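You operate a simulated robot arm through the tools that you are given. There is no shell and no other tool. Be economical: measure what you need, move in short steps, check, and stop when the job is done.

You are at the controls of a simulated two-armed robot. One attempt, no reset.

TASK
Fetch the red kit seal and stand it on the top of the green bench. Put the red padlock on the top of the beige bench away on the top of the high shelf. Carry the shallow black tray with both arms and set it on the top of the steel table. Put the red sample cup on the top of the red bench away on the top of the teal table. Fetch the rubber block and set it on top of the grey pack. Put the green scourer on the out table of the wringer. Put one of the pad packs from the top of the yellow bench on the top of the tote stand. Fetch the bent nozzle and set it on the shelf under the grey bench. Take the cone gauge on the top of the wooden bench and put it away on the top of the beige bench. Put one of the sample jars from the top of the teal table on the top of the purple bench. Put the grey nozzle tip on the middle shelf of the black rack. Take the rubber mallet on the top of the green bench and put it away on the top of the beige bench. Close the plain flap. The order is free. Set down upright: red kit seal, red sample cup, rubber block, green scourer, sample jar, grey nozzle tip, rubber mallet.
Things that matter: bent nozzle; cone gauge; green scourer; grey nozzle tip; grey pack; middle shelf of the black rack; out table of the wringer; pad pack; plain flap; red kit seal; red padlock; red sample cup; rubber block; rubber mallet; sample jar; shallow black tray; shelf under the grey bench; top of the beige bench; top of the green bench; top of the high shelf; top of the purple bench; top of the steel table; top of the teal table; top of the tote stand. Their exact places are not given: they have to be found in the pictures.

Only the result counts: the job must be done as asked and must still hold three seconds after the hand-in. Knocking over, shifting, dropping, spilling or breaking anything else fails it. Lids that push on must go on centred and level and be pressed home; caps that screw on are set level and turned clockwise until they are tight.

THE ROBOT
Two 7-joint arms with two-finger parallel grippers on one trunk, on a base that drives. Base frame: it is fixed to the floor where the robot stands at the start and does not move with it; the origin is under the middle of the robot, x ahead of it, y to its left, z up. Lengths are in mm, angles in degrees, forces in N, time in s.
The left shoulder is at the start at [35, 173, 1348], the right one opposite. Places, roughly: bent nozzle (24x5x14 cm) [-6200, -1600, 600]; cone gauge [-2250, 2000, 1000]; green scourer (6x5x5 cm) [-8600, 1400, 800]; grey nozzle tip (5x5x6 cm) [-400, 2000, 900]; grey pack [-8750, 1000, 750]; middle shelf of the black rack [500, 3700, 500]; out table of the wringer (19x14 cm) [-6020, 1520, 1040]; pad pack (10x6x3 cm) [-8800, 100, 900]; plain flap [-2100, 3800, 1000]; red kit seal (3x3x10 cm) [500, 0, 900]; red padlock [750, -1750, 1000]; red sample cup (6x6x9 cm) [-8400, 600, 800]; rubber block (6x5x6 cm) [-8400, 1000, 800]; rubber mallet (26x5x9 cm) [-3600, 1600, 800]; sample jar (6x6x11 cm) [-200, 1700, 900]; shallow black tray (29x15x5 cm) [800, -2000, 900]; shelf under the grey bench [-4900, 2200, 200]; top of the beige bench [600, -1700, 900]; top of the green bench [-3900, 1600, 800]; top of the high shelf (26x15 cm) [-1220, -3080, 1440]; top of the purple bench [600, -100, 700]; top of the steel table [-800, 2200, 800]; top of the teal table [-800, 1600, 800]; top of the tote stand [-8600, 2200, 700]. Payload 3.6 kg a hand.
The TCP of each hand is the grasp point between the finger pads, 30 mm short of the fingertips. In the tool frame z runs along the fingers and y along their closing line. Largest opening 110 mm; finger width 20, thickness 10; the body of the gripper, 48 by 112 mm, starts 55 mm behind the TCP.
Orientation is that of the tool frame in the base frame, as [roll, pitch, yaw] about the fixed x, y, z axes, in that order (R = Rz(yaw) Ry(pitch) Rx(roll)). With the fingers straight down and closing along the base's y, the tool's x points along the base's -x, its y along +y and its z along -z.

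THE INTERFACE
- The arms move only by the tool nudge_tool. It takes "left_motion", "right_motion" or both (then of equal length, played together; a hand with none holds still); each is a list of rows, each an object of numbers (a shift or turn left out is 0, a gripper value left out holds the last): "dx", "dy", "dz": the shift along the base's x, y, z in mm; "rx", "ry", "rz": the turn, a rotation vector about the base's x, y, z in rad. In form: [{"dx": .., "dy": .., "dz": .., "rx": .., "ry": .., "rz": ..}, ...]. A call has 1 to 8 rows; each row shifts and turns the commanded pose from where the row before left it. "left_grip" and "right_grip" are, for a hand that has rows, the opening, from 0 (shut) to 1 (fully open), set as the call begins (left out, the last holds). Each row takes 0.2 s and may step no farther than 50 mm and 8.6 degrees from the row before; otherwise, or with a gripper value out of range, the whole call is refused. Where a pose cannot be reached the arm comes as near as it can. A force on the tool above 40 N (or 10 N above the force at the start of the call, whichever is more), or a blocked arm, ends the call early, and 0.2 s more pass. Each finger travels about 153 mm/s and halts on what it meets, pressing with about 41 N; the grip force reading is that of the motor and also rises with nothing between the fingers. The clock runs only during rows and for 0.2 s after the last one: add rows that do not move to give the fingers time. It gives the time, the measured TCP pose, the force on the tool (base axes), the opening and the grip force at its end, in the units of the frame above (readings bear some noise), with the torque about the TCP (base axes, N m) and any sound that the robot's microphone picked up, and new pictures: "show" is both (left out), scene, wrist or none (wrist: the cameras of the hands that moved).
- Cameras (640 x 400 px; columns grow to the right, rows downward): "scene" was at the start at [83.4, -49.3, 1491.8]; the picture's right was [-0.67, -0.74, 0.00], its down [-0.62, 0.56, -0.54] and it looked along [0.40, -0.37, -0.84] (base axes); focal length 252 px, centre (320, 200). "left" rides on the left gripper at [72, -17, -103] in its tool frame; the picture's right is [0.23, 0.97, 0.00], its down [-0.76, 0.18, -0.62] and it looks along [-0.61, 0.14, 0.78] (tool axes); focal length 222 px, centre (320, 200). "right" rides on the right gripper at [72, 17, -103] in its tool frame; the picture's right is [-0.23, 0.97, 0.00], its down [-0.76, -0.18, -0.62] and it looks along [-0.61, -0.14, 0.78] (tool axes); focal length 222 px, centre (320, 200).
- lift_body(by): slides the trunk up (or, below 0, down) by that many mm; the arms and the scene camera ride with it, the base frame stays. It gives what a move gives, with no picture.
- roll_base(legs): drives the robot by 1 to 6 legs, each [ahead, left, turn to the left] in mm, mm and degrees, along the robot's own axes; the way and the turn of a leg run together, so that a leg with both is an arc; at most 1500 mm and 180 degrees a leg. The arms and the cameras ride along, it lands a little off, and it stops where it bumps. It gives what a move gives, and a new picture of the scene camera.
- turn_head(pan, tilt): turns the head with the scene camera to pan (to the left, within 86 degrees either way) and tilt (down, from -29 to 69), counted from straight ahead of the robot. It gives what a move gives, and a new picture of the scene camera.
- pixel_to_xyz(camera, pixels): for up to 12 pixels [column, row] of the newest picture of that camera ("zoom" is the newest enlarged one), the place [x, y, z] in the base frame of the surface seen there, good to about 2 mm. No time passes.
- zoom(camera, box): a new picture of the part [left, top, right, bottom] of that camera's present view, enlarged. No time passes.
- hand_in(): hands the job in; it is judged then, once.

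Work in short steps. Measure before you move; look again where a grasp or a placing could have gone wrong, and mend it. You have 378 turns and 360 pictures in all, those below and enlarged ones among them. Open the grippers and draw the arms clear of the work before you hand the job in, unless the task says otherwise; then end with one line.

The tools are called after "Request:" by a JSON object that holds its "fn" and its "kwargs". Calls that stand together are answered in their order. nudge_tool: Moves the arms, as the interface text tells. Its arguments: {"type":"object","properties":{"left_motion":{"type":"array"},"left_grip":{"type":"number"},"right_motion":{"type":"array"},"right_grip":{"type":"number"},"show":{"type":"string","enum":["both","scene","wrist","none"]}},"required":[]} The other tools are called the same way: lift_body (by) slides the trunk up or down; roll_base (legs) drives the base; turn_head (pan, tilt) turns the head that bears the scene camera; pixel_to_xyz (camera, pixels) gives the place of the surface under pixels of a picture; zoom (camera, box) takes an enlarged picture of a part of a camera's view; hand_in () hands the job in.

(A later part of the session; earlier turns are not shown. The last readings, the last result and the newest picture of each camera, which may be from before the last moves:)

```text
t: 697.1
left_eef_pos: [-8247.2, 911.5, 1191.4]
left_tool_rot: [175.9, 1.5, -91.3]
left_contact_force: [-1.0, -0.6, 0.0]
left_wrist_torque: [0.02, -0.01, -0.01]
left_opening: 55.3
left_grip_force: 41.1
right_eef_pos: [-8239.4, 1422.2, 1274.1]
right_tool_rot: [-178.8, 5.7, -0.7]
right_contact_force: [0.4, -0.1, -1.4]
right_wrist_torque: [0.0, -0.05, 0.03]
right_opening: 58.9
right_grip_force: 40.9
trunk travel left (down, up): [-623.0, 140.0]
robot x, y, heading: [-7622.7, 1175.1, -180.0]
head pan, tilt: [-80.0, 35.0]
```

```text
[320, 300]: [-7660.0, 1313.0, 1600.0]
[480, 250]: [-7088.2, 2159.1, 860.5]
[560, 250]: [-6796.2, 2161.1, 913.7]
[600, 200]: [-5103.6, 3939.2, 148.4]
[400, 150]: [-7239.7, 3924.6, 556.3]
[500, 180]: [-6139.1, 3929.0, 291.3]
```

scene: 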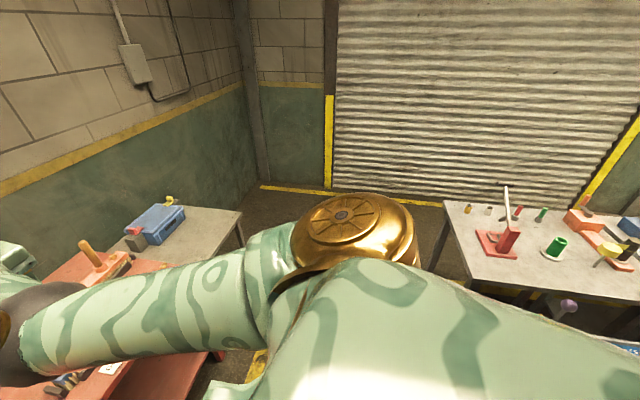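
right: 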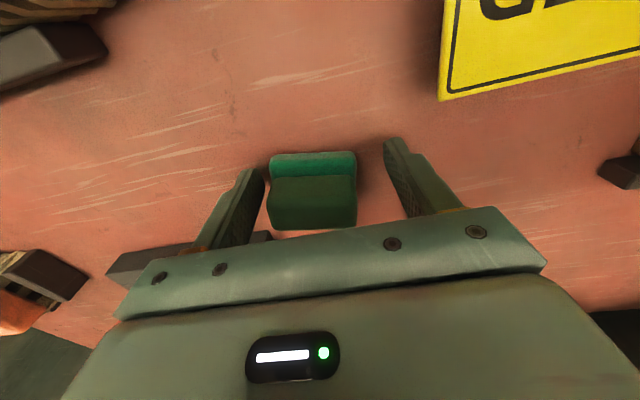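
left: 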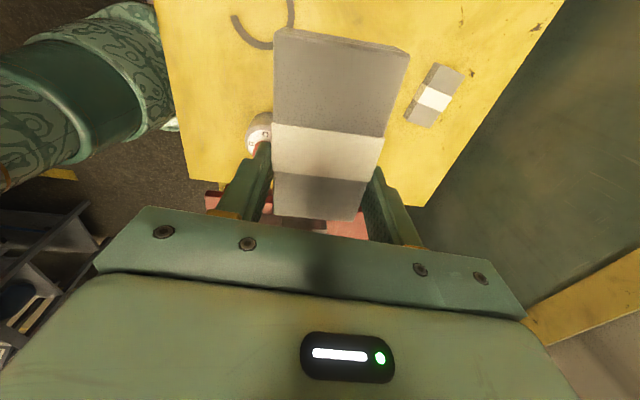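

Clear. Drive to bring the left hand over the tote stand, then lower.

Request:
{"fn": "roll_base", "kwargs": {"legs": [[200, 0, 0], [20, -1285, 0]]}}

Request:
{"fn": "lift_body", "kwargs": {"by": -300}}

Request:
{"fn": "turn_head", "kwargs": {"pan": 20, "tilt": 40}}

```text
t: 704.9
left_eef_pos: [-8476.4, 2214.9, 1191.7]
left_tool_rot: [175.9, 1.4, -90.1]
left_contact_force: [0.1, 0.6, -0.8]
left_wrist_torque: [0.03, -0.02, -0.01]
left_opening: 55.1
left_grip_force: 41.0
right_eef_pos: [-8476.7, 2724.3, 1273.3]
right_tool_rot: [-178.8, 5.6, 0.5]
right_contact_force: [-0.8, 0.2, -0.8]
right_wrist_torque: [0.01, 0.02, 0.01]
right_opening: 58.9
right_grip_force: 41.3
trunk travel left (down, up): [-623.0, 140.0]
robot x, y, heading: [-7860.4, 2491.4, -178.8]
head pan, tilt: [-80.0, 35.0]
```

scene: 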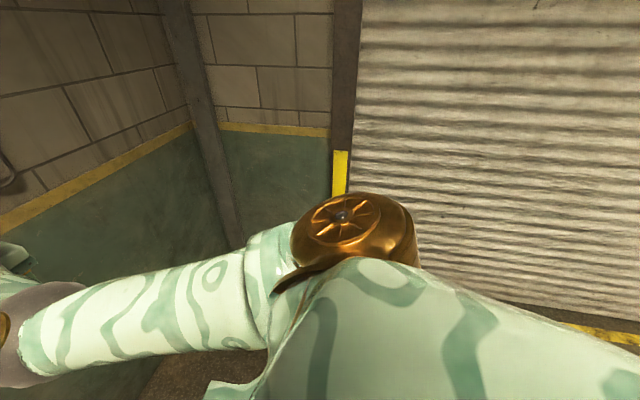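

```text
t: 707.9
left_eef_pos: [-8477.9, 2213.5, 822.9]
left_tool_rot: [-177.4, 1.8, -90.0]
left_contact_force: [0.6, 0.3, -1.0]
left_wrist_torque: [-0.01, -0.01, -0.02]
left_opening: 55.0
left_grip_force: 41.1
right_eef_pos: [-8476.8, 2724.3, 974.3]
right_tool_rot: [-178.7, 5.6, 0.4]
right_contact_force: [0.5, -0.1, -0.3]
right_wrist_torque: [0.0, 0.02, 0.01]
right_opening: 58.8
right_grip_force: 41.6
trunk travel left (down, up): [-323.0, 440.0]
robot x, y, heading: [-7856.3, 2486.8, -178.9]
head pan, tilt: [-80.0, 35.0]
```

```text
t: 709.7
left_eef_pos: [-8477.9, 2213.8, 823.8]
left_tool_rot: [-177.5, 1.7, -90.1]
left_contact_force: [0.9, 0.5, -1.1]
left_wrist_torque: [0.03, 0.03, 0.02]
left_opening: 54.6
left_grip_force: 41.7
right_eef_pos: [-8476.1, 2724.8, 973.1]
right_tool_rot: [-178.8, 5.6, 0.4]
right_contact_force: [0.1, 0.0, -1.0]
right_wrist_torque: [-0.03, 0.02, 0.02]
right_opening: 59.0
right_grip_force: 41.1
trunk travel left (down, up): [-323.0, 440.0]
robot x, y, heading: [-7856.3, 2484.9, -178.8]
head pan, tilt: [20.0, 40.0]
```

scene: 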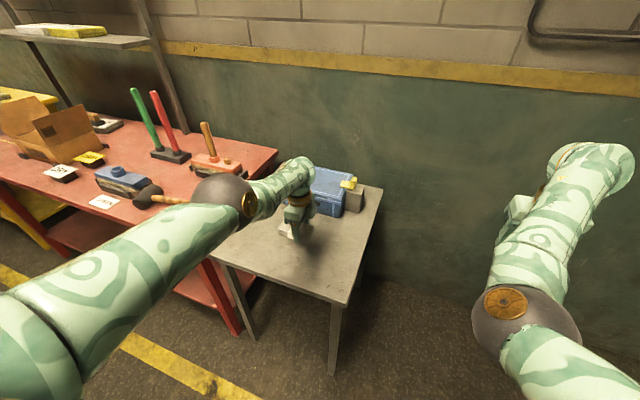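

Check elbow clearance and lower by arm to contact (TCP≈753).

Request:
{"fn": "pixel_to_xyz", "kwargs": {"camera": "scene", "pixels": [[222, 195], [205, 200], [160, 195], [320, 215]]}}

Request:
{"fn": "nudge_tool", "kwargs": {"left_motion": [{"dz": -20}, {"dz": -20}, {"dz": -15}, {"dz": -8}, {"dz": -4}, {"dz": -3}], "show": "wrist"}}

```text
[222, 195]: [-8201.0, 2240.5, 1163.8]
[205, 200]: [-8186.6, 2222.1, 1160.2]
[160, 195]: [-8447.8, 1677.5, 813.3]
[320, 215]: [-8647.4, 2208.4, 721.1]
```

```text
t: 711.1
left_eef_pos: [-8456.5, 2203.1, 769.6]
left_tool_rot: [-177.4, 1.7, -90.0]
left_contact_force: [0.5, 0.6, -0.8]
left_wrist_torque: [0.04, 0.02, -0.02]
left_opening: 54.8
left_grip_force: 41.1
left hand out of reach, approached as far as the arm can: row 1, 2, 3, 4, 6
right_eef_pos: [-8476.0, 2724.3, 973.2]
right_tool_rot: [-178.8, 5.6, 0.4]
right_contact_force: [-0.3, -0.7, -0.4]
right_wrist_torque: [0.03, 0.02, 0.02]
right_opening: 58.9
right_grip_force: 41.3
trunk travel left (down, up): [-323.0, 440.0]
robot x, y, heading: [-7856.6, 2487.8, -179.1]
head pan, tilt: [20.0, 40.0]
```

left: 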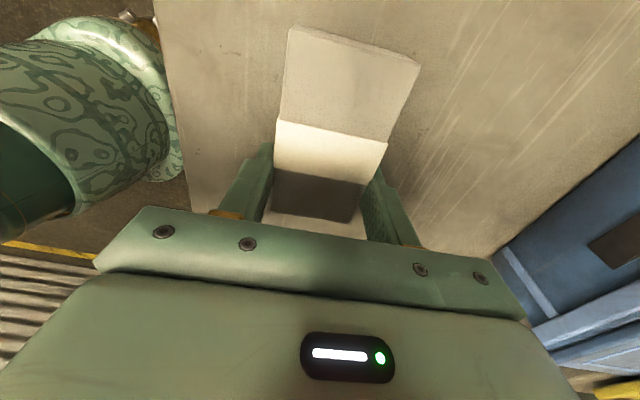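

Request:
{"fn": "lift_body", "kwargs": {"by": -11}}

Request:
{"fn": "lift_body", "kwargs": {"by": -4}}

```text
t: 711.6
left_eef_pos: [-8458.4, 2201.2, 757.5]
left_tool_rot: [-177.4, 1.7, -90.0]
left_contact_force: [0.3, -0.5, -0.2]
left_wrist_torque: [0.01, 0.02, 0.0]
left_opening: 54.9
left_grip_force: 41.3
right_eef_pos: [-8476.8, 2725.1, 962.2]
right_tool_rot: [-178.8, 5.6, 0.3]
right_contact_force: [0.4, 0.2, -0.3]
right_wrist_torque: [0.02, 0.03, -0.01]
right_opening: 58.9
right_grip_force: 40.4
trunk travel left (down, up): [-312.0, 451.0]
robot x, y, heading: [-7862.3, 2491.5, -178.7]
head pan, tilt: [20.0, 40.0]
```

```text
t: 712.2
left_eef_pos: [-8459.2, 2201.4, 754.2]
left_tool_rot: [-177.2, 1.7, -90.0]
left_contact_force: [-0.6, -0.7, -0.2]
left_wrist_torque: [0.04, -0.03, 0.0]
left_opening: 54.6
left_grip_force: 40.7
right_eef_pos: [-8476.5, 2724.1, 959.4]
right_tool_rot: [-178.7, 5.6, 0.4]
right_contact_force: [-0.1, -0.7, -0.5]
right_wrist_torque: [0.02, -0.01, -0.03]
right_opening: 58.9
right_grip_force: 40.7
trunk travel left (down, up): [-308.0, 455.0]
robot x, y, heading: [-7857.6, 2489.9, -178.6]
head pan, tilt: [20.0, 40.0]
```

Request:
{"fn": "lift_body", "kwargs": {"by": -4}}

Request:
{"fn": "nudge_tool", "kwargs": {"left_motion": [{}, {}, {}], "left_grip": 0.75, "show": "none"}}

Request:
{"fn": "lift_body", "kwargs": {"by": 150}}

Request:
{"fn": "nudge_tool", "kwargs": {"left_motion": [{}], "show": "wrist"}}

```text
t: 712.7
left_eef_pos: [-8458.7, 2201.5, 752.3]
left_tool_rot: [-177.3, 1.6, -90.0]
left_contact_force: [6.4, 0.0, 15.0]
left_wrist_torque: [-0.11, 0.35, 0.06]
left_opening: 54.7
left_grip_force: 40.5
right_eef_pos: [-8473.4, 2725.4, 955.7]
right_tool_rot: [-178.9, 5.8, 0.3]
right_contact_force: [0.9, 0.3, 0.6]
right_wrist_torque: [-0.02, 0.03, 0.01]
right_opening: 59.0
right_grip_force: 41.1
trunk travel left (down, up): [-304.0, 459.0]
robot x, y, heading: [-7860.0, 2488.9, -178.8]
head pan, tilt: [20.0, 40.0]
```

```text
t: 713.0
left_eef_pos: [-8458.0, 2201.3, 752.3]
left_tool_rot: [-176.9, 1.7, -90.3]
left_contact_force: [11.7, 4.2, 24.1]
left_wrist_torque: [-0.07, 0.7, -0.08]
left_opening: 75.7
left_grip_force: 0.1
right_eef_pos: [-8476.6, 2724.9, 955.2]
right_tool_rot: [-178.8, 5.7, 0.6]
right_contact_force: [0.7, -0.6, -0.4]
right_wrist_torque: [0.0, -0.05, 0.02]
right_opening: 58.8
right_grip_force: 41.1
trunk travel left (down, up): [-304.0, 459.0]
robot x, y, heading: [-7855.4, 2490.4, -178.7]
head pan, tilt: [20.0, 40.0]
stopped in row 1 (left hand): the force on the tool passed its limit at 50 N (the readings are from after the stop); the commanded pose is now the measured one
```

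```text
t: 714.8
left_eef_pos: [-8463.2, 2199.7, 950.5]
left_tool_rot: [178.1, 1.5, -90.4]
left_contact_force: [0.2, 0.0, 0.3]
left_wrist_torque: [-0.02, -0.01, 0.01]
left_opening: 82.4
left_grip_force: 0.0
right_eef_pos: [-8477.5, 2724.0, 1104.5]
right_tool_rot: [-178.8, 5.6, 0.4]
right_contact_force: [0.4, 0.2, -1.0]
right_wrist_torque: [0.02, -0.01, 0.01]
right_opening: 58.9
right_grip_force: 41.3
trunk travel left (down, up): [-454.0, 309.0]
robot x, y, heading: [-7857.6, 2489.5, -179.0]
head pan, tilt: [20.0, 40.0]
```

```text
t: 715.2
left_eef_pos: [-8463.2, 2200.5, 951.6]
left_tool_rot: [178.0, 1.5, -90.3]
left_contact_force: [0.1, 0.4, -0.4]
left_wrist_torque: [-0.01, -0.01, 0.0]
left_opening: 82.4
left_grip_force: 0.0
right_eef_pos: [-8477.0, 2724.2, 1104.5]
right_tool_rot: [-178.8, 5.6, 0.3]
right_contact_force: [1.1, -0.2, -0.7]
right_wrist_torque: [0.01, 0.0, 0.04]
right_opening: 58.9
right_grip_force: 40.9
trunk travel left (down, up): [-454.0, 309.0]
robot x, y, heading: [-7856.1, 2489.1, -179.0]
head pan, tilt: [20.0, 40.0]
```

left: 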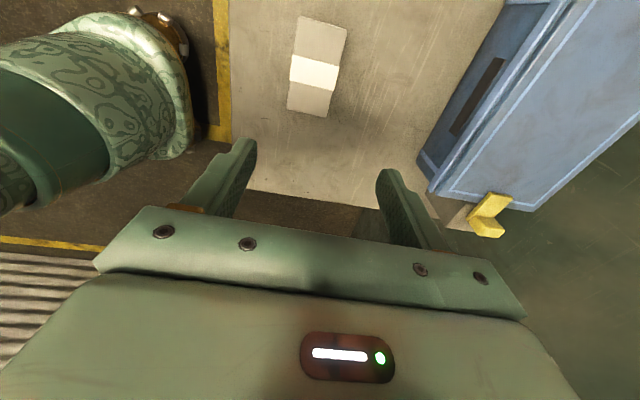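

Pad pack is on the tote stand. Next pick up the red cup with the left hand: raise and drive back south.

Request:
{"fn": "lift_body", "kwargs": {"by": 100}}

Request:
{"fn": "roll_base", "kwargs": {"legs": [[-90, 0, -1], [0, 1500, 0], [0, 106, 0]]}}

Request:
{"fn": "nudge_tool", "kwargs": {"left_motion": [{}], "show": "wrist"}}

```text
t: 716.5
left_eef_pos: [-8463.0, 2200.3, 1069.7]
left_tool_rot: [176.4, 1.4, -90.4]
left_contact_force: [0.5, 0.3, 0.1]
left_wrist_torque: [-0.03, 0.02, 0.02]
left_opening: 82.4
left_grip_force: 0.1
right_eef_pos: [-8476.2, 2723.5, 1204.0]
right_tool_rot: [-178.7, 5.5, 0.4]
right_contact_force: [0.4, 0.3, -1.4]
right_wrist_torque: [0.02, 0.04, 0.02]
right_opening: 58.8
right_grip_force: 41.2
trunk travel left (down, up): [-554.0, 209.0]
robot x, y, heading: [-7856.7, 2486.3, -178.6]
head pan, tilt: [20.0, 40.0]
```

```text
t: 725.5
left_eef_pos: [-8390.8, 599.3, 1069.4]
left_tool_rot: [176.3, 1.5, -92.2]
left_contact_force: [0.4, -0.6, -0.2]
left_wrist_torque: [0.02, -0.01, 0.01]
left_opening: 82.6
left_grip_force: 0.1
right_eef_pos: [-8386.9, 1125.0, 1205.0]
right_tool_rot: [-178.6, 5.6, -1.5]
right_contact_force: [-0.7, 0.0, -0.7]
right_wrist_torque: [0.0, -0.02, -0.04]
right_opening: 58.7
right_grip_force: 40.6
trunk travel left (down, up): [-554.0, 209.0]
robot x, y, heading: [-7775.5, 869.3, 179.2]
head pan, tilt: [20.0, 40.0]
```

scene: 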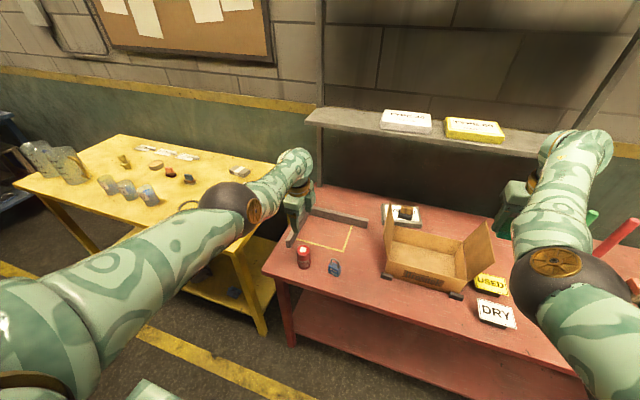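

```text
t: 725.9
left_eef_pos: [-8392.0, 601.5, 1070.4]
left_tool_rot: [176.2, 1.3, -92.3]
left_contact_force: [-1.1, 0.8, -0.5]
left_wrist_torque: [0.0, 0.01, 0.0]
left_opening: 82.6
left_grip_force: 0.1
right_eef_pos: [-8387.2, 1126.9, 1205.3]
right_tool_rot: [-178.7, 5.7, -1.5]
right_contact_force: [-0.8, 0.1, -1.2]
right_wrist_torque: [0.01, 0.02, -0.02]
right_opening: 59.0
right_grip_force: 41.4
trunk travel left (down, up): [-554.0, 209.0]
robot x, y, heading: [-7776.4, 870.3, 179.6]
head pan, tilt: [20.0, 40.0]
```

left: 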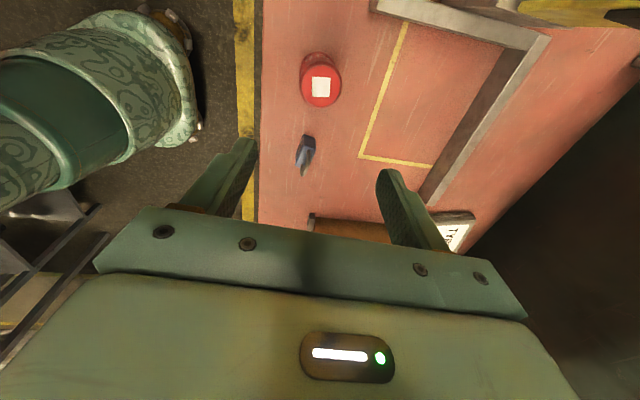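

Request:
{"fn": "pixel_to_xyz", "kwargs": {"camera": "left", "pixels": [[321, 85], [305, 85], [337, 85], [321, 100], [321, 70], [306, 150], [303, 165]]}}

Request:
{"fn": "nudge_tool", "kwargs": {"left_motion": [{"ry": 0.03, "dz": -40}, {"ry": 0.03, "dz": -40}, {"dz": -30}, {}], "show": "none"}}

```text
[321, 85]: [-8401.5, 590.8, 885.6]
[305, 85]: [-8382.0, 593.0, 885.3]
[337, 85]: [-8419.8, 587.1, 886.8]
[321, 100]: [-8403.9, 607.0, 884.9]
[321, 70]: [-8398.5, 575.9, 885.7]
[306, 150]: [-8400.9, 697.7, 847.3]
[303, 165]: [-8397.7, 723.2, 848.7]
```

```text
t: 726.9
left_eef_pos: [-8362.5, 580.8, 983.7]
left_tool_rot: [172.9, 1.3, -92.3]
left_contact_force: [-0.2, 0.1, 0.1]
left_wrist_torque: [0.01, 0.0, -0.03]
left_opening: 82.6
left_grip_force: 0.0
left hand out of reach, approached as far as the arm can: row 1, 2, 3
right_eef_pos: [-8387.6, 1125.2, 1204.0]
right_tool_rot: [-178.8, 5.7, -1.5]
right_contact_force: [-0.6, 0.3, -0.5]
right_wrist_torque: [0.01, 0.0, -0.04]
right_opening: 58.8
right_grip_force: 41.6
trunk travel left (down, up): [-554.0, 209.0]
robot x, y, heading: [-7776.3, 867.6, 179.0]
head pan, tilt: [20.0, 40.0]
```

Cup centre (-8401,591), top 886. Correct roll and position, then lower the trunk.

Request:
{"fn": "nudge_tool", "kwargs": {"left_motion": [{"ry": -0.06, "dx": -19, "dy": 5}, {"ry": -0.065, "dx": -19, "dy": 5}, {}], "show": "none"}}

Request:
{"fn": "lift_body", "kwargs": {"by": -70}}

Request:
{"fn": "nudge_tool", "kwargs": {"left_motion": [{}], "show": "wrist"}}

```text
t: 727.7
left_eef_pos: [-8358.7, 568.3, 1022.6]
left_tool_rot: [-179.9, 1.6, -92.1]
left_contact_force: [0.3, -0.1, 0.2]
left_wrist_torque: [0.01, 0.0, -0.03]
left_opening: 82.3
left_grip_force: 0.1
left hand out of reach, approached as far as the arm can: row 1, 2
right_eef_pos: [-8386.3, 1125.3, 1204.7]
right_tool_rot: [-178.7, 5.6, -1.5]
right_contact_force: [0.4, -0.6, -0.3]
right_wrist_torque: [-0.05, -0.02, 0.01]
right_opening: 59.0
right_grip_force: 40.6
trunk travel left (down, up): [-554.0, 209.0]
robot x, y, heading: [-7778.3, 867.3, 179.2]
head pan, tilt: [20.0, 40.0]
```

```text
t: 728.7
left_eef_pos: [-8357.8, 569.9, 952.6]
left_tool_rot: [-179.9, 1.5, -92.2]
left_contact_force: [-0.2, -0.6, 0.5]
left_wrist_torque: [0.02, -0.03, -0.01]
left_opening: 82.2
left_grip_force: 0.0
right_eef_pos: [-8385.6, 1125.4, 1134.5]
right_tool_rot: [-178.8, 5.6, -1.5]
right_contact_force: [0.0, 0.0, -0.3]
right_wrist_torque: [0.02, -0.01, 0.02]
right_opening: 58.9
right_grip_force: 41.2
trunk travel left (down, up): [-484.0, 279.0]
robot x, y, heading: [-7776.5, 868.9, 179.4]
head pan, tilt: [20.0, 40.0]
```

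```text
t: 729.1
left_eef_pos: [-8358.0, 568.5, 951.9]
left_tool_rot: [-179.9, 1.6, -92.0]
left_contact_force: [-0.4, -0.5, 0.6]
left_wrist_torque: [0.01, -0.03, 0.0]
left_opening: 82.3
left_grip_force: 0.1
right_eef_pos: [-8386.8, 1124.2, 1135.9]
right_tool_rot: [-178.8, 5.5, -1.5]
right_contact_force: [-0.3, 0.2, -0.6]
right_wrist_torque: [0.0, -0.02, 0.01]
right_opening: 59.0
right_grip_force: 41.6
trunk travel left (down, up): [-484.0, 279.0]
robot x, y, heading: [-7773.5, 865.8, 179.6]
head pan, tilt: [20.0, 40.0]
```

left: 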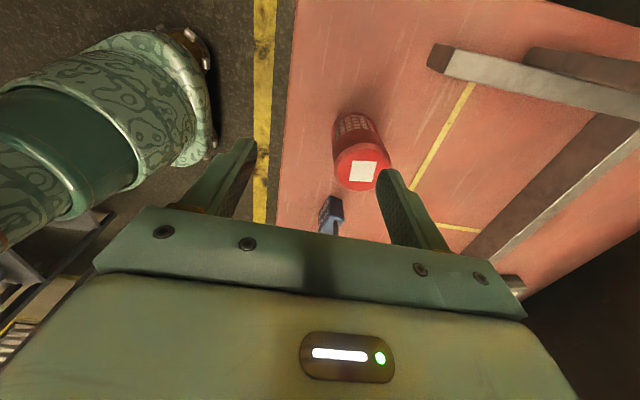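

Shift the base 43 ahead and 22 right, then lower.

Request:
{"fn": "roll_base", "kwargs": {"legs": [[43, -22, 0]]}}

Request:
{"fn": "lift_body", "kwargs": {"by": -40}}

Request:
{"fn": "nudge_tool", "kwargs": {"left_motion": [{}], "show": "wrist"}}

```text
t: 730.1
left_eef_pos: [-8401.4, 591.9, 952.2]
left_tool_rot: [179.9, 1.6, -92.3]
left_contact_force: [0.3, -0.1, 0.4]
left_wrist_torque: [0.0, 0.01, -0.02]
left_opening: 82.5
left_grip_force: 0.0
right_eef_pos: [-8428.2, 1149.0, 1134.6]
right_tool_rot: [-178.7, 5.6, -1.8]
right_contact_force: [-0.9, -0.7, -0.9]
right_wrist_torque: [-0.02, -0.01, -0.03]
right_opening: 59.0
right_grip_force: 41.1
trunk travel left (down, up): [-484.0, 279.0]
robot x, y, heading: [-7821.1, 887.1, 179.0]
head pan, tilt: [20.0, 40.0]
```

scene: 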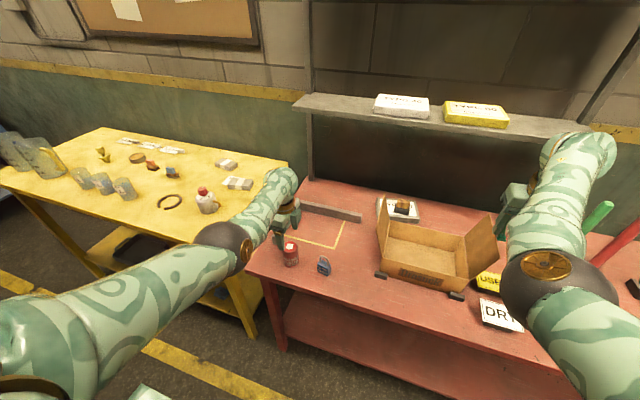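

```text
t: 730.9
left_eef_pos: [-8402.7, 593.0, 914.6]
left_tool_rot: [180.0, 1.6, -92.5]
left_contact_force: [-0.2, -0.5, 0.9]
left_wrist_torque: [-0.03, 0.02, 0.01]
left_opening: 82.5
left_grip_force: 0.1
right_eef_pos: [-8428.2, 1149.6, 1094.9]
right_tool_rot: [-178.7, 5.7, -1.8]
right_contact_force: [0.5, 1.2, -0.2]
right_wrist_torque: [-0.01, 0.04, 0.01]
right_opening: 58.9
right_grip_force: 41.0
trunk travel left (down, up): [-444.0, 319.0]
robot x, y, heading: [-7817.4, 888.6, 178.9]
head pan, tilt: [20.0, 40.0]
```

```text
t: 731.3
left_eef_pos: [-8402.5, 591.1, 912.6]
left_tool_rot: [-179.8, 1.5, -92.4]
left_contact_force: [-0.8, 0.2, 0.5]
left_wrist_torque: [0.01, -0.03, 0.04]
left_opening: 82.4
left_grip_force: 0.0
right_eef_pos: [-8428.2, 1149.0, 1095.3]
right_tool_rot: [-178.9, 5.6, -1.8]
right_contact_force: [-0.1, 0.7, -1.0]
right_wrist_torque: [-0.05, 0.0, 0.0]
right_opening: 59.1
right_grip_force: 40.7
trunk travel left (down, up): [-444.0, 319.0]
robot x, y, heading: [-7821.1, 886.5, 178.9]
head pan, tilt: [20.0, 40.0]
```

left: 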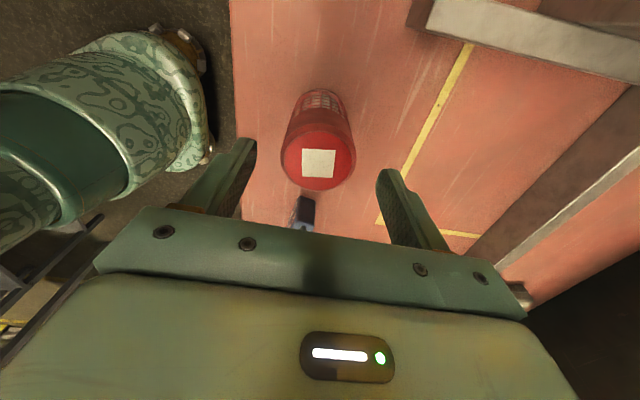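

Centred. Lower 48 more and close, then lift.

Request:
{"fn": "lift_body", "kwargs": {"by": -48}}

Request:
{"fn": "nudge_tool", "kwargs": {"left_motion": [{}, {}, {}, {}], "left_grip": 0, "show": "none"}}

Request:
{"fn": "lift_body", "kwargs": {"by": 250}}

Request:
{"fn": "nudge_tool", "kwargs": {"left_motion": [{}], "right_motion": [{}], "show": "wrist"}}

```text
t: 732.2
left_eef_pos: [-8401.9, 591.8, 866.9]
left_tool_rot: [-180.0, 1.6, -92.5]
left_contact_force: [0.3, 0.8, -0.3]
left_wrist_torque: [0.03, -0.02, 0.02]
left_opening: 82.1
left_grip_force: 0.0
right_eef_pos: [-8428.5, 1149.3, 1047.9]
right_tool_rot: [-178.7, 5.7, -1.8]
right_contact_force: [0.5, 2.5, 9.9]
right_wrist_torque: [0.3, 0.24, -0.09]
right_opening: 59.0
right_grip_force: 40.7
trunk travel left (down, up): [-396.0, 367.0]
robot x, y, heading: [-7818.1, 890.8, 179.0]
head pan, tilt: [20.0, 40.0]
```

```text
t: 733.2
left_eef_pos: [-8401.5, 591.3, 866.0]
left_tool_rot: [-180.0, 1.6, -92.4]
left_contact_force: [0.3, 0.7, 0.4]
left_wrist_torque: [0.02, 0.03, 0.0]
left_opening: 50.6
left_grip_force: 41.3
right_eef_pos: [-8426.7, 1148.5, 1048.1]
right_tool_rot: [-178.8, 5.7, -1.8]
right_contact_force: [-2.0, 3.7, 12.7]
right_wrist_torque: [0.49, 0.33, -0.09]
right_opening: 58.9
right_grip_force: 41.1
trunk travel left (down, up): [-396.0, 367.0]
robot x, y, heading: [-7819.3, 890.0, 179.2]
head pan, tilt: [20.0, 40.0]
```

```text
t: 735.8
left_eef_pos: [-8401.9, 590.8, 1116.9]
left_tool_rot: [179.8, 1.6, -92.4]
left_contact_force: [-0.4, 0.0, -1.4]
left_wrist_torque: [0.02, 0.0, 0.01]
left_opening: 50.4
left_grip_force: 40.9
right_eef_pos: [-8428.1, 1148.3, 1297.0]
right_tool_rot: [-178.7, 5.5, -1.9]
right_contact_force: [0.4, 0.4, -0.9]
right_wrist_torque: [-0.01, -0.02, -0.01]
right_opening: 58.8
right_grip_force: 41.0
trunk travel left (down, up): [-646.0, 117.0]
robot x, y, heading: [-7818.0, 889.0, 178.9]
head pan, tilt: [20.0, 40.0]
```

```text
t: 736.2
left_eef_pos: [-8401.0, 590.7, 1117.6]
left_tool_rot: [179.8, 1.4, -92.5]
left_contact_force: [0.8, 0.3, -0.5]
left_wrist_torque: [0.0, -0.02, 0.01]
left_opening: 50.8
left_grip_force: 41.2
right_eef_pos: [-8428.9, 1148.6, 1297.0]
right_tool_rot: [-178.9, 5.6, -1.7]
right_contact_force: [-0.5, 0.5, -1.1]
right_wrist_torque: [-0.02, 0.0, -0.05]
right_opening: 58.9
right_grip_force: 41.0
trunk travel left (down, up): [-646.0, 117.0]
robot x, y, heading: [-7818.8, 888.5, 179.1]
head pan, tilt: [20.0, 40.0]
```

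right: 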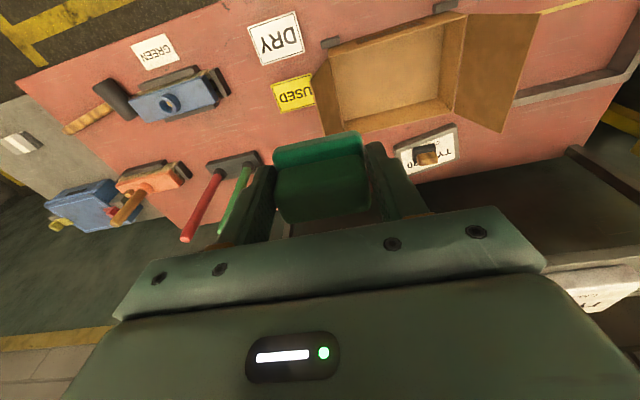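
left: 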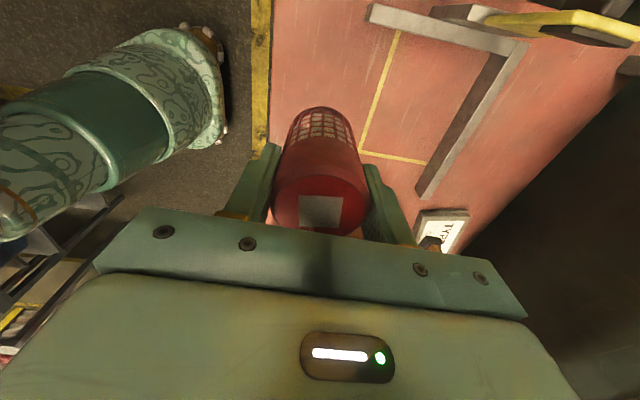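

Both items held. Drive to the wringer on the orange bench.

Request:
{"fn": "roll_base", "kwargs": {"legs": [[-600, 0, 1], [0, 400, 0], [0, 0, -90], [0, -940, 0]]}}

Request:
{"fn": "turn_head", "kwargs": {"pan": -12, "tilt": 35}}

```text
t: 750.0
left_eef_pos: [-6587.0, 1036.6, 1117.9]
left_tool_rot: [179.7, 1.5, 176.9]
left_contact_force: [-0.5, -0.4, -1.3]
left_wrist_torque: [0.0, -0.01, 0.0]
left_opening: 50.6
left_grip_force: 40.2
right_eef_pos: [-6029.1, 1058.0, 1296.1]
right_tool_rot: [-178.7, 5.6, -92.5]
right_contact_force: [0.1, 0.4, 0.5]
right_wrist_torque: [-0.06, 0.03, -0.01]
right_opening: 58.7
right_grip_force: 41.1
trunk travel left (down, up): [-646.0, 117.0]
robot x, y, heading: [-6297.5, 451.3, 88.3]
head pan, tilt: [20.0, 40.0]
```

scene: 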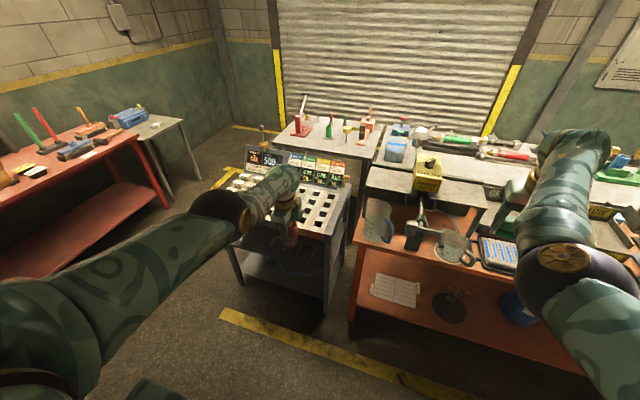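

```text
t: 751.0
left_eef_pos: [-6587.1, 1036.5, 1117.6]
left_tool_rot: [179.8, 1.5, 176.9]
left_contact_force: [0.9, 0.2, -0.7]
left_wrist_torque: [-0.04, 0.0, 0.0]
left_opening: 50.7
left_grip_force: 41.3
right_eef_pos: [-6030.3, 1057.5, 1296.1]
right_tool_rot: [-178.8, 5.6, -92.5]
right_contact_force: [-0.2, -0.1, 0.2]
right_wrist_torque: [-0.03, 0.01, 0.03]
right_opening: 59.1
right_grip_force: 40.8
trunk travel left (down, up): [-646.0, 117.0]
robot x, y, heading: [-6293.5, 451.0, 88.3]
head pan, tilt: [-12.0, 35.0]
```

scene: 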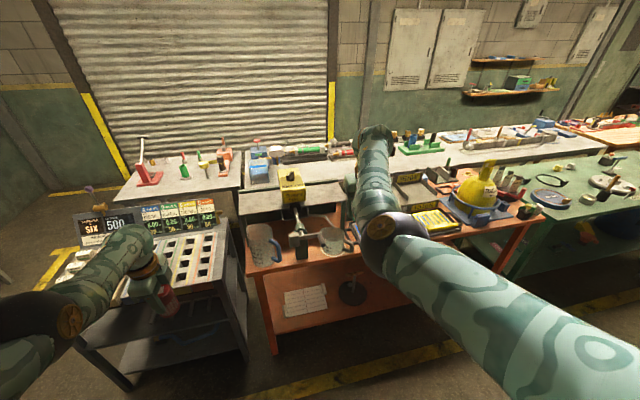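

Request:
{"fn": "zoom", "kwargs": {"camera": "scene", "box": [220, 150, 400, 270]}}

Request:
{"fn": "pixel_to_xyz", "kwargs": {"camera": "scene", "pixels": [[262, 200], [325, 195], [290, 175], [295, 200], [250, 210], [345, 185], [265, 240], [330, 240], [300, 240], [270, 260]]}}

```text
3.33 times, centred on (310, 210) of scene
```

zoom: 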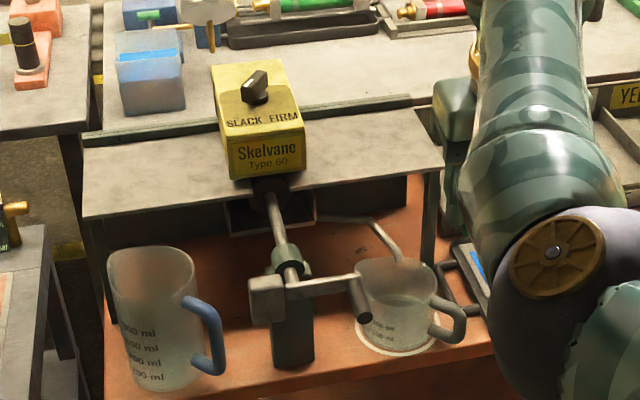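

```text
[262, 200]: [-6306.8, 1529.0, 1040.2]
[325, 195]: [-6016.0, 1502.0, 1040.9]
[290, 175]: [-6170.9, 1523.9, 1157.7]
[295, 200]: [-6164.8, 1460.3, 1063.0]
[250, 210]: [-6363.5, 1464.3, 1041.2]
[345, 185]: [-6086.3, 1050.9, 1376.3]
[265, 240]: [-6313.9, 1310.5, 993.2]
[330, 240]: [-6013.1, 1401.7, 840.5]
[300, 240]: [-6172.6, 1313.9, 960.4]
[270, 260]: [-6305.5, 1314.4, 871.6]
```

Out table: (-6016,1505), z=1041. Check the stand under the left hand's path.

Request:
{"fn": "pixel_to_xyz", "kwargs": {"camera": "scene", "pixels": [[95, 222], [185, 208], [205, 202], [190, 260], [85, 250], [60, 190]]}}

Request:
{"fn": "nudge_tool", "kwargs": {"right_motion": [{"rx": -0.035}, {"rx": -0.035}, {}], "show": "none"}}

```text
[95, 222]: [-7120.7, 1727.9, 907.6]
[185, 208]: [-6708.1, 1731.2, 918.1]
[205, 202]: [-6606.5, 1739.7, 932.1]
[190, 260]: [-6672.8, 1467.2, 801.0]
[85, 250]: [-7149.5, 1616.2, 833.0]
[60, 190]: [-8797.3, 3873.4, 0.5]
```

```text
t: 751.8
left_eef_pos: [-6587.6, 1036.9, 1117.5]
left_tool_rot: [179.7, 1.5, 176.9]
left_contact_force: [-0.8, 0.0, -1.2]
left_wrist_torque: [0.0, 0.01, 0.01]
left_opening: 51.0
left_grip_force: 41.2
right_eef_pos: [-6029.5, 1057.1, 1296.9]
right_tool_rot: [-178.6, 1.5, -92.4]
right_contact_force: [0.3, -0.2, -0.9]
right_wrist_torque: [-0.02, -0.01, -0.02]
right_opening: 58.8
right_grip_force: 40.9
trunk travel left (down, up): [-646.0, 117.0]
robot x, y, heading: [-6296.1, 450.6, 88.3]
head pan, tilt: [-12.0, 35.0]
```

Drive in over the out table.

Request:
{"fn": "roll_base", "kwargs": {"legs": [[0, 0, 1.7], [438, -30, 0]]}}

Request:
{"fn": "nudge_tool", "kwargs": {"right_motion": [{"dz": -40}, {"dz": -40}, {"dz": -30}, {}], "show": "wrist"}}

```text
t: 754.8
left_eef_pos: [-6575.3, 1473.6, 1119.0]
left_tool_rot: [179.9, 1.5, 178.7]
left_contact_force: [0.8, -0.3, -0.6]
left_wrist_torque: [0.03, 0.01, 0.0]
left_opening: 50.9
left_grip_force: 40.6
right_eef_pos: [-6019.6, 1510.3, 1296.9]
right_tool_rot: [-178.6, 1.6, -90.7]
right_contact_force: [0.5, -0.1, -1.4]
right_wrist_torque: [-0.01, 0.01, -0.01]
right_opening: 59.1
right_grip_force: 41.3
trunk travel left (down, up): [-646.0, 117.0]
robot x, y, heading: [-6265.3, 898.1, 89.9]
head pan, tilt: [-12.0, 35.0]
```

scene: 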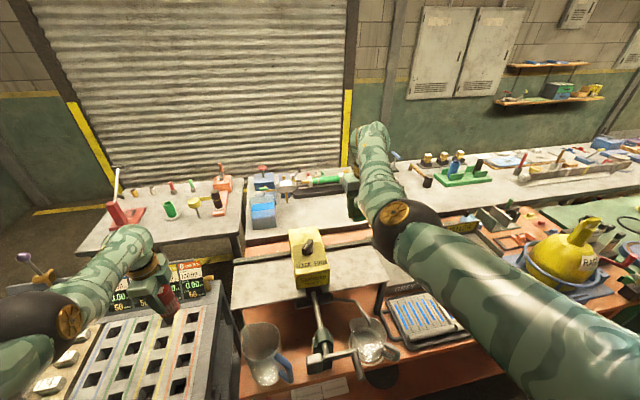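

```text
t: 755.8
left_eef_pos: [-6576.4, 1473.0, 1118.5]
left_tool_rot: [179.8, 1.5, 178.7]
left_contact_force: [0.2, -0.1, 0.1]
left_wrist_torque: [0.0, -0.03, 0.01]
left_opening: 50.9
left_grip_force: 40.6
right_eef_pos: [-6021.8, 1506.9, 1188.5]
right_tool_rot: [-178.6, 1.7, -90.7]
right_contact_force: [-1.0, -0.4, -2.0]
right_wrist_torque: [0.0, 0.04, 0.01]
right_opening: 58.6
right_grip_force: 41.1
right hand out of reach, approached as far as the arm can: row 3
trunk travel left (down, up): [-646.0, 117.0]
robot x, y, heading: [-6265.4, 895.3, 90.2]
head pan, tilt: [-12.0, 35.0]
```

right: 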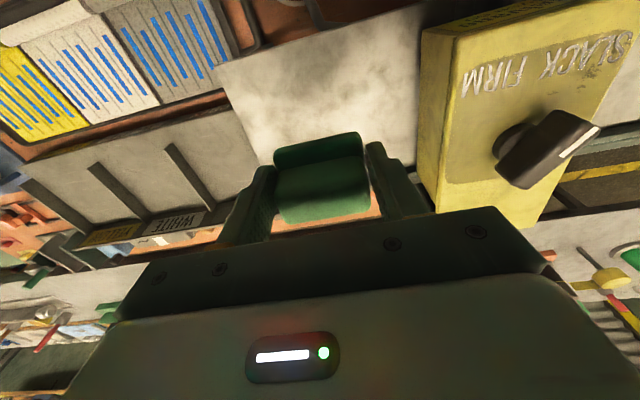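

Measure the plate corners.

Request:
{"fn": "pixel_to_xyz", "kwargs": {"camera": "right", "pixels": [[235, 75], [410, 30], [260, 155], [240, 130], [400, 130], [330, 60], [425, 110], [220, 70]]}}

```text
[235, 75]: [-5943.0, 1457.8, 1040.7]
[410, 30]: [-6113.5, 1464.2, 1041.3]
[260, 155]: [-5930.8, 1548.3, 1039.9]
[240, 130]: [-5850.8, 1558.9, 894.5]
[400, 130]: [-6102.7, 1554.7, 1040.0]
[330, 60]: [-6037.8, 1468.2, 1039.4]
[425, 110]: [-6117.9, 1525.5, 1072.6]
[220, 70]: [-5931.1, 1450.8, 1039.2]
```

Centre is right. Lower the trunk, then feel contact.

Request:
{"fn": "lift_body", "kwargs": {"by": -92}}

Request:
{"fn": "lift_body", "kwargs": {"by": -5}}

```text
t: 757.1
left_eef_pos: [-6576.6, 1475.0, 1025.7]
left_tool_rot: [179.8, 1.6, 178.7]
left_contact_force: [-0.8, 0.2, -1.2]
left_wrist_torque: [0.0, -0.04, 0.01]
left_opening: 50.7
left_grip_force: 41.2
right_eef_pos: [-6021.3, 1507.0, 1097.3]
right_tool_rot: [-178.5, 1.7, -90.8]
right_contact_force: [-0.7, 0.5, -0.7]
right_wrist_torque: [-0.01, 0.03, 0.01]
right_opening: 58.9
right_grip_force: 41.1
trunk travel left (down, up): [-554.0, 209.0]
robot x, y, heading: [-6267.5, 894.6, 90.0]
head pan, tilt: [-12.0, 35.0]
```

```text
t: 757.6
left_eef_pos: [-6576.5, 1476.7, 1019.7]
left_tool_rot: [-180.0, 1.4, 178.7]
left_contact_force: [-0.4, -0.2, -1.4]
left_wrist_torque: [-0.01, -0.02, -0.02]
left_opening: 50.6
left_grip_force: 41.1
right_eef_pos: [-6022.0, 1506.3, 1091.0]
right_tool_rot: [-178.5, 1.6, -90.7]
right_contact_force: [-0.1, 0.6, -0.6]
right_wrist_torque: [0.0, 0.01, 0.0]
right_opening: 59.0
right_grip_force: 41.2
trunk travel left (down, up): [-549.0, 214.0]
robot x, y, heading: [-6266.3, 896.7, 90.0]
head pan, tilt: [-12.0, 35.0]
```

Request:
{"fn": "lift_body", "kwargs": {"by": -5}}

Request:
{"fn": "lift_body", "kwargs": {"by": -3}}

```text
t: 758.2
left_eef_pos: [-6576.2, 1475.7, 1014.9]
left_tool_rot: [179.9, 1.5, 178.7]
left_contact_force: [-0.2, 0.4, 0.1]
left_wrist_torque: [0.03, 0.04, -0.01]
left_opening: 50.8
left_grip_force: 41.0
right_eef_pos: [-6020.9, 1507.4, 1086.9]
right_tool_rot: [-178.7, 1.5, -90.7]
right_contact_force: [-0.3, 0.6, -1.3]
right_wrist_torque: [0.01, -0.01, 0.0]
right_opening: 58.6
right_grip_force: 40.9
trunk travel left (down, up): [-544.0, 219.0]
robot x, y, heading: [-6264.2, 896.2, 90.0]
head pan, tilt: [-12.0, 35.0]
```

```text
t: 758.7
left_eef_pos: [-6575.6, 1477.3, 1011.9]
left_tool_rot: [-180.0, 1.5, 178.7]
left_contact_force: [-1.0, 0.5, -0.7]
left_wrist_torque: [-0.02, 0.03, -0.03]
left_opening: 50.5
left_grip_force: 41.2
right_eef_pos: [-6021.2, 1507.9, 1083.4]
right_tool_rot: [-178.6, 1.5, -90.7]
right_contact_force: [-0.7, 0.8, -0.4]
right_wrist_torque: [-0.03, 0.02, 0.0]
right_opening: 58.7
right_grip_force: 40.9
trunk travel left (down, up): [-541.0, 222.0]
robot x, y, heading: [-6264.9, 895.2, 90.0]
head pan, tilt: [-12.0, 35.0]
```

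Request:
{"fn": "lift_body", "kwargs": {"by": -3}}

```text
t: 759.2
left_eef_pos: [-6576.0, 1475.3, 1009.3]
left_tool_rot: [-180.0, 1.5, 178.7]
left_contact_force: [-0.3, 0.3, -0.6]
left_wrist_torque: [0.01, 0.01, 0.02]
left_opening: 50.5
left_grip_force: 40.8
right_eef_pos: [-6021.4, 1506.1, 1080.6]
right_tool_rot: [-178.6, 1.7, -90.7]
right_contact_force: [-0.9, 0.7, 3.9]
right_wrist_torque: [0.08, 0.11, 0.02]
right_opening: 58.8
right_grip_force: 40.5
trunk travel left (down, up): [-538.0, 225.0]
robot x, y, heading: [-6264.6, 898.7, 90.0]
head pan, tilt: [-12.0, 35.0]
```

Contact begins. One more mm, release and rise.

Request:
{"fn": "lift_body", "kwargs": {"by": -2}}

Request:
{"fn": "nudge_tool", "kwargs": {"right_motion": [{}, {}, {}], "right_grip": 0.72, "show": "none"}}

Request:
{"fn": "lift_body", "kwargs": {"by": 120}}

Request:
{"fn": "nudge_tool", "kwargs": {"right_motion": [{}], "show": "wrist"}}

```text
t: 759.7
left_eef_pos: [-6576.8, 1475.2, 1007.7]
left_tool_rot: [-180.0, 1.5, 178.6]
left_contact_force: [0.7, 1.0, -0.8]
left_wrist_torque: [-0.01, -0.02, 0.02]
left_opening: 50.8
left_grip_force: 41.4
right_eef_pos: [-6021.0, 1506.7, 1080.4]
right_tool_rot: [-178.6, 1.8, -90.8]
right_contact_force: [0.6, 2.5, 16.3]
right_wrist_torque: [0.16, 0.46, -0.12]
right_opening: 58.9
right_grip_force: 41.2
trunk travel left (down, up): [-536.0, 227.0]
robot x, y, heading: [-6265.9, 896.8, 89.9]
head pan, tilt: [-12.0, 35.0]
```

```text
t: 760.5
left_eef_pos: [-6575.5, 1477.0, 1006.2]
left_tool_rot: [-179.9, 1.5, 178.7]
left_contact_force: [-0.2, 0.2, -1.4]
left_wrist_torque: [0.02, 0.0, 0.01]
left_opening: 50.5
left_grip_force: 41.0
right_eef_pos: [-6021.0, 1506.4, 1077.3]
right_tool_rot: [-178.6, 1.5, -90.7]
right_contact_force: [0.2, -0.2, -0.9]
right_wrist_torque: [0.0, 0.02, 0.0]
right_opening: 79.2
right_grip_force: 0.0
trunk travel left (down, up): [-536.0, 227.0]
robot x, y, heading: [-6269.7, 897.0, 89.9]
head pan, tilt: [-12.0, 35.0]
```

```text
t: 762.0
left_eef_pos: [-6576.2, 1475.9, 1130.5]
left_tool_rot: [179.6, 1.5, 178.7]
left_contact_force: [0.2, -0.3, -2.0]
left_wrist_torque: [0.01, 0.01, -0.03]
left_opening: 50.6
left_grip_force: 40.4
right_eef_pos: [-6021.1, 1507.0, 1197.5]
right_tool_rot: [-178.6, 1.5, -90.5]
right_contact_force: [0.1, 0.1, 0.2]
right_wrist_torque: [0.01, 0.01, -0.01]
right_opening: 79.2
right_grip_force: 0.1
trunk travel left (down, up): [-656.0, 107.0]
robot x, y, heading: [-6266.5, 896.0, 90.3]
head pan, tilt: [-12.0, 35.0]
```

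```text
t: 762.4
left_eef_pos: [-6576.7, 1474.8, 1130.8]
left_tool_rot: [179.6, 1.5, 178.7]
left_contact_force: [0.3, -0.2, -1.3]
left_wrist_torque: [-0.05, -0.04, 0.02]
left_opening: 50.7
left_grip_force: 40.8
right_eef_pos: [-6021.4, 1506.4, 1199.0]
right_tool_rot: [-178.7, 1.7, -90.7]
right_contact_force: [0.3, 0.0, 0.5]
right_wrist_torque: [0.03, 0.06, 0.03]
right_opening: 79.1
right_grip_force: 0.1
trunk travel left (down, up): [-656.0, 107.0]
robot x, y, heading: [-6266.0, 896.5, 90.1]
head pan, tilt: [-12.0, 35.0]
```

right: 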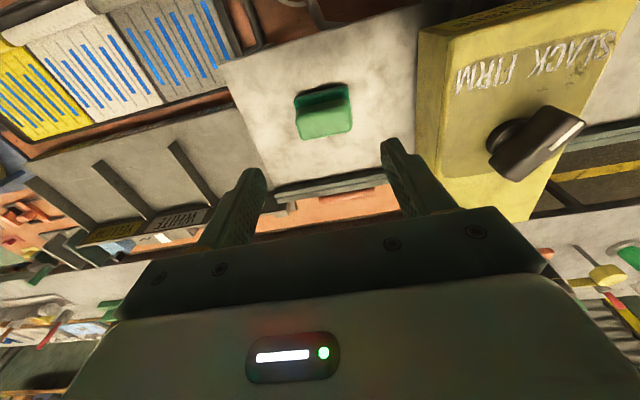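

Scourer placed on the out table. Now find the bent nozzle to the south.

Request:
{"fn": "roll_base", "kwargs": {"legs": [[-850, 0, 0], [0, 0, 180]]}}

```text
t: 774.3
left_eef_pos: [-5949.9, -528.6, 1130.7]
left_tool_rot: [179.5, 1.6, -0.9]
left_contact_force: [-1.2, 0.1, -0.8]
left_wrist_torque: [-0.03, 0.01, 0.01]
left_opening: 50.5
left_grip_force: 41.4
right_eef_pos: [-6505.1, -561.3, 1197.5]
right_tool_rot: [-178.6, 1.6, 89.6]
right_contact_force: [0.8, 0.4, 0.6]
right_wrist_torque: [-0.04, 0.01, 0.02]
right_opening: 79.3
right_grip_force: 0.0
trunk travel left (down, up): [-656.0, 107.0]
robot x, y, heading: [-6258.6, 48.5, -89.9]
head pan, tilt: [-12.0, 35.0]
```

scene: 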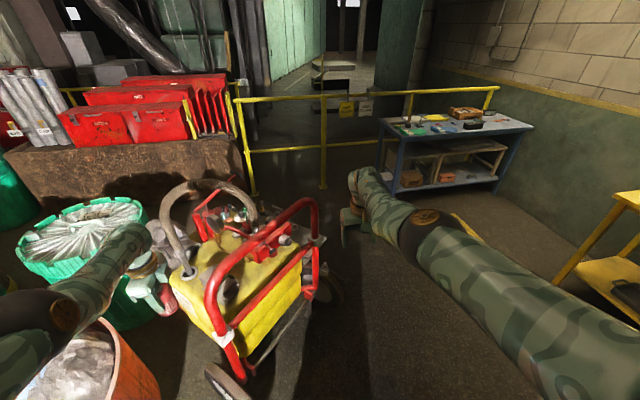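

Request:
{"fn": "zoom", "kwargs": {"camera": "scene", "box": [130, 160, 360, 340]}}

Request:
{"fn": "pixel_to_xyz", "kwargs": {"camera": "scene", "pixels": [[232, 225], [275, 235], [185, 205], [225, 390], [330, 285], [245, 215], [290, 210], [250, 260], [215, 240], [325, 180]]}}

```text
2.22 times, centred on (245, 250) of scene
```

zoom: 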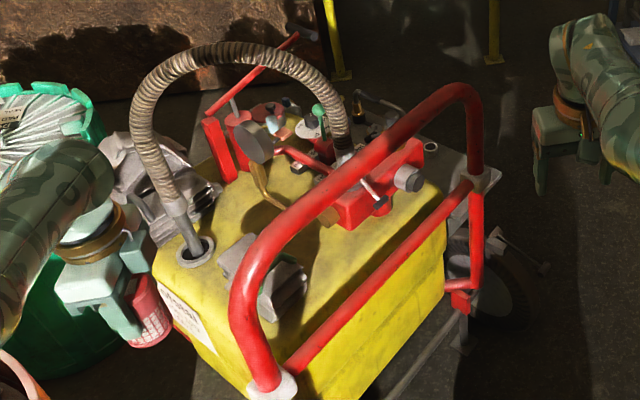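

```text
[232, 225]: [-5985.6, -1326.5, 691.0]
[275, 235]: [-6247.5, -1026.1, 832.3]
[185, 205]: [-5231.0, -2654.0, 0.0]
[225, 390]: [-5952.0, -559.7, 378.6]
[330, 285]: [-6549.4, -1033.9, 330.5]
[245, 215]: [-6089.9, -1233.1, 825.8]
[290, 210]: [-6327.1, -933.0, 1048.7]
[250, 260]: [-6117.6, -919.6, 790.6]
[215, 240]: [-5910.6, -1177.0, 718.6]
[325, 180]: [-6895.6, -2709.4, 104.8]
```

A cart stands here; the nozzle should be on its far end. I go around its west side and look east.

Request:
{"fn": "roll_base", "kwargs": {"legs": [[0, -990, 0], [1350, 0, 0], [0, 0, 90]]}}

```text
t: 789.5
left_eef_pos: [-6659.3, -943.4, 1131.6]
left_tool_rot: [179.6, 1.5, 91.1]
left_contact_force: [-0.3, -0.2, -1.1]
left_wrist_torque: [-0.01, -0.01, 0.0]
left_opening: 50.9
left_grip_force: 41.3
right_eef_pos: [-6605.6, -1497.5, 1197.8]
right_tool_rot: [-178.6, 1.6, -178.3]
right_contact_force: [-0.6, -0.5, 0.3]
right_wrist_torque: [0.02, 0.0, -0.02]
right_opening: 79.2
right_grip_force: 0.0
trunk travel left (down, up): [-656.0, 107.0]
robot x, y, heading: [-7224.1, -1278.4, 2.5]
head pan, tilt: [-12.0, 35.0]
```

scene: 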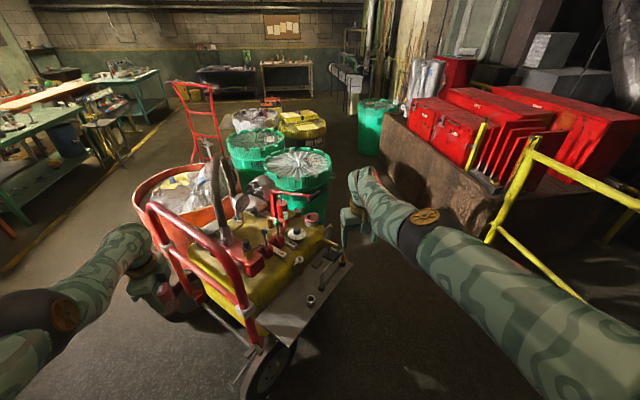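

Request:
{"fn": "zoom", "kwargs": {"camera": "scene", "box": [190, 170, 370, 350]}}

Request:
{"fn": "pixel_to_xyz", "kwargs": {"camera": "scene", "pixels": [[310, 302], [325, 280], [340, 262], [290, 325], [330, 245], [300, 260], [345, 255], [298, 235], [265, 380], [310, 335]]}}

```text
2.22 times, centred on (280, 260) of scene
```

zoom: 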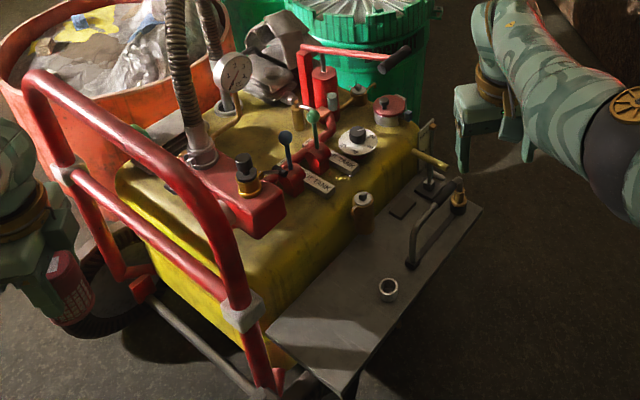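

```text
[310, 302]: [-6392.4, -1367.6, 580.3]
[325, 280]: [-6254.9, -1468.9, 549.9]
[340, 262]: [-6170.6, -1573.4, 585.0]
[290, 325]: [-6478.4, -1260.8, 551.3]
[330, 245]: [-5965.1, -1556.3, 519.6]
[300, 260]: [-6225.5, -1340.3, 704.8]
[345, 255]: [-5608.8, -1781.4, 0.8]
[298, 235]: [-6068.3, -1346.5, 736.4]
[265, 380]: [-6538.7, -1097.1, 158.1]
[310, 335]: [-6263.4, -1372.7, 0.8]
```

The bent nozzle is the arched tube with the brass tip on the grey side plate. Measure along it.

Request:
{"fn": "pixel_to_xyz", "kwargs": {"camera": "zoom", "pixels": [[410, 262], [415, 235], [430, 210], [445, 188], [460, 182], [458, 200], [460, 210], [428, 190], [432, 160], [400, 208]]}}

Request:
{"fn": "zoom", "kwargs": {"camera": "scene", "box": [290, 225, 360, 300]}}

```text
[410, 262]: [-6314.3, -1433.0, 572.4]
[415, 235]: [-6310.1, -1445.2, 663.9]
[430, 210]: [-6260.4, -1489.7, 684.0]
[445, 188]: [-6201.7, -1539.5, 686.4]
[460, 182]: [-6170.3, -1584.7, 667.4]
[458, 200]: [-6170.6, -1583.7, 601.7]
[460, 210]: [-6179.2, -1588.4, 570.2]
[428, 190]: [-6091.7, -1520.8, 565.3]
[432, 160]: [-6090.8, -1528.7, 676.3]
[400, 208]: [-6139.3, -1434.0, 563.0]
```

```text
5.33 times, centred on (325, 262) of scene
```

zoom: 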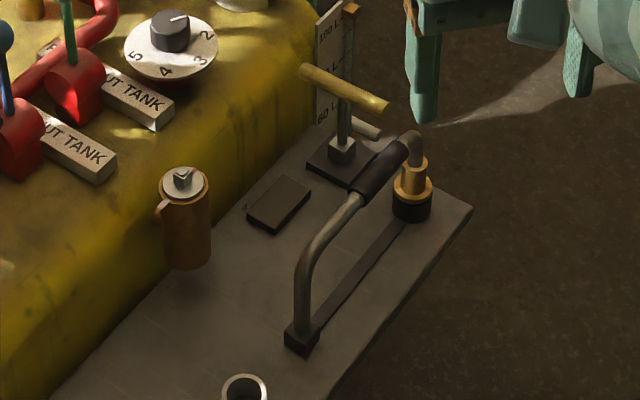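

I'll approach from the south side of the plate. Measure obstacles there.

Request:
{"fn": "pixel_to_xyz", "kwargs": {"camera": "scene", "pixels": [[410, 185], [480, 240], [495, 235], [440, 120], [530, 120], [385, 115], [500, 300], [380, 105], [590, 190]]}}

```text
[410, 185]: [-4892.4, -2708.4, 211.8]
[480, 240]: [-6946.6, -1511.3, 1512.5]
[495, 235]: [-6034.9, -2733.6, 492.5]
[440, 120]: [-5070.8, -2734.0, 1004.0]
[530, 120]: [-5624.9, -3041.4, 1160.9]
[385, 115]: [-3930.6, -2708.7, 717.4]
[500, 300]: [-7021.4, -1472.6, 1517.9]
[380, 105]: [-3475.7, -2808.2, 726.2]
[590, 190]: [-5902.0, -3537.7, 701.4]
```

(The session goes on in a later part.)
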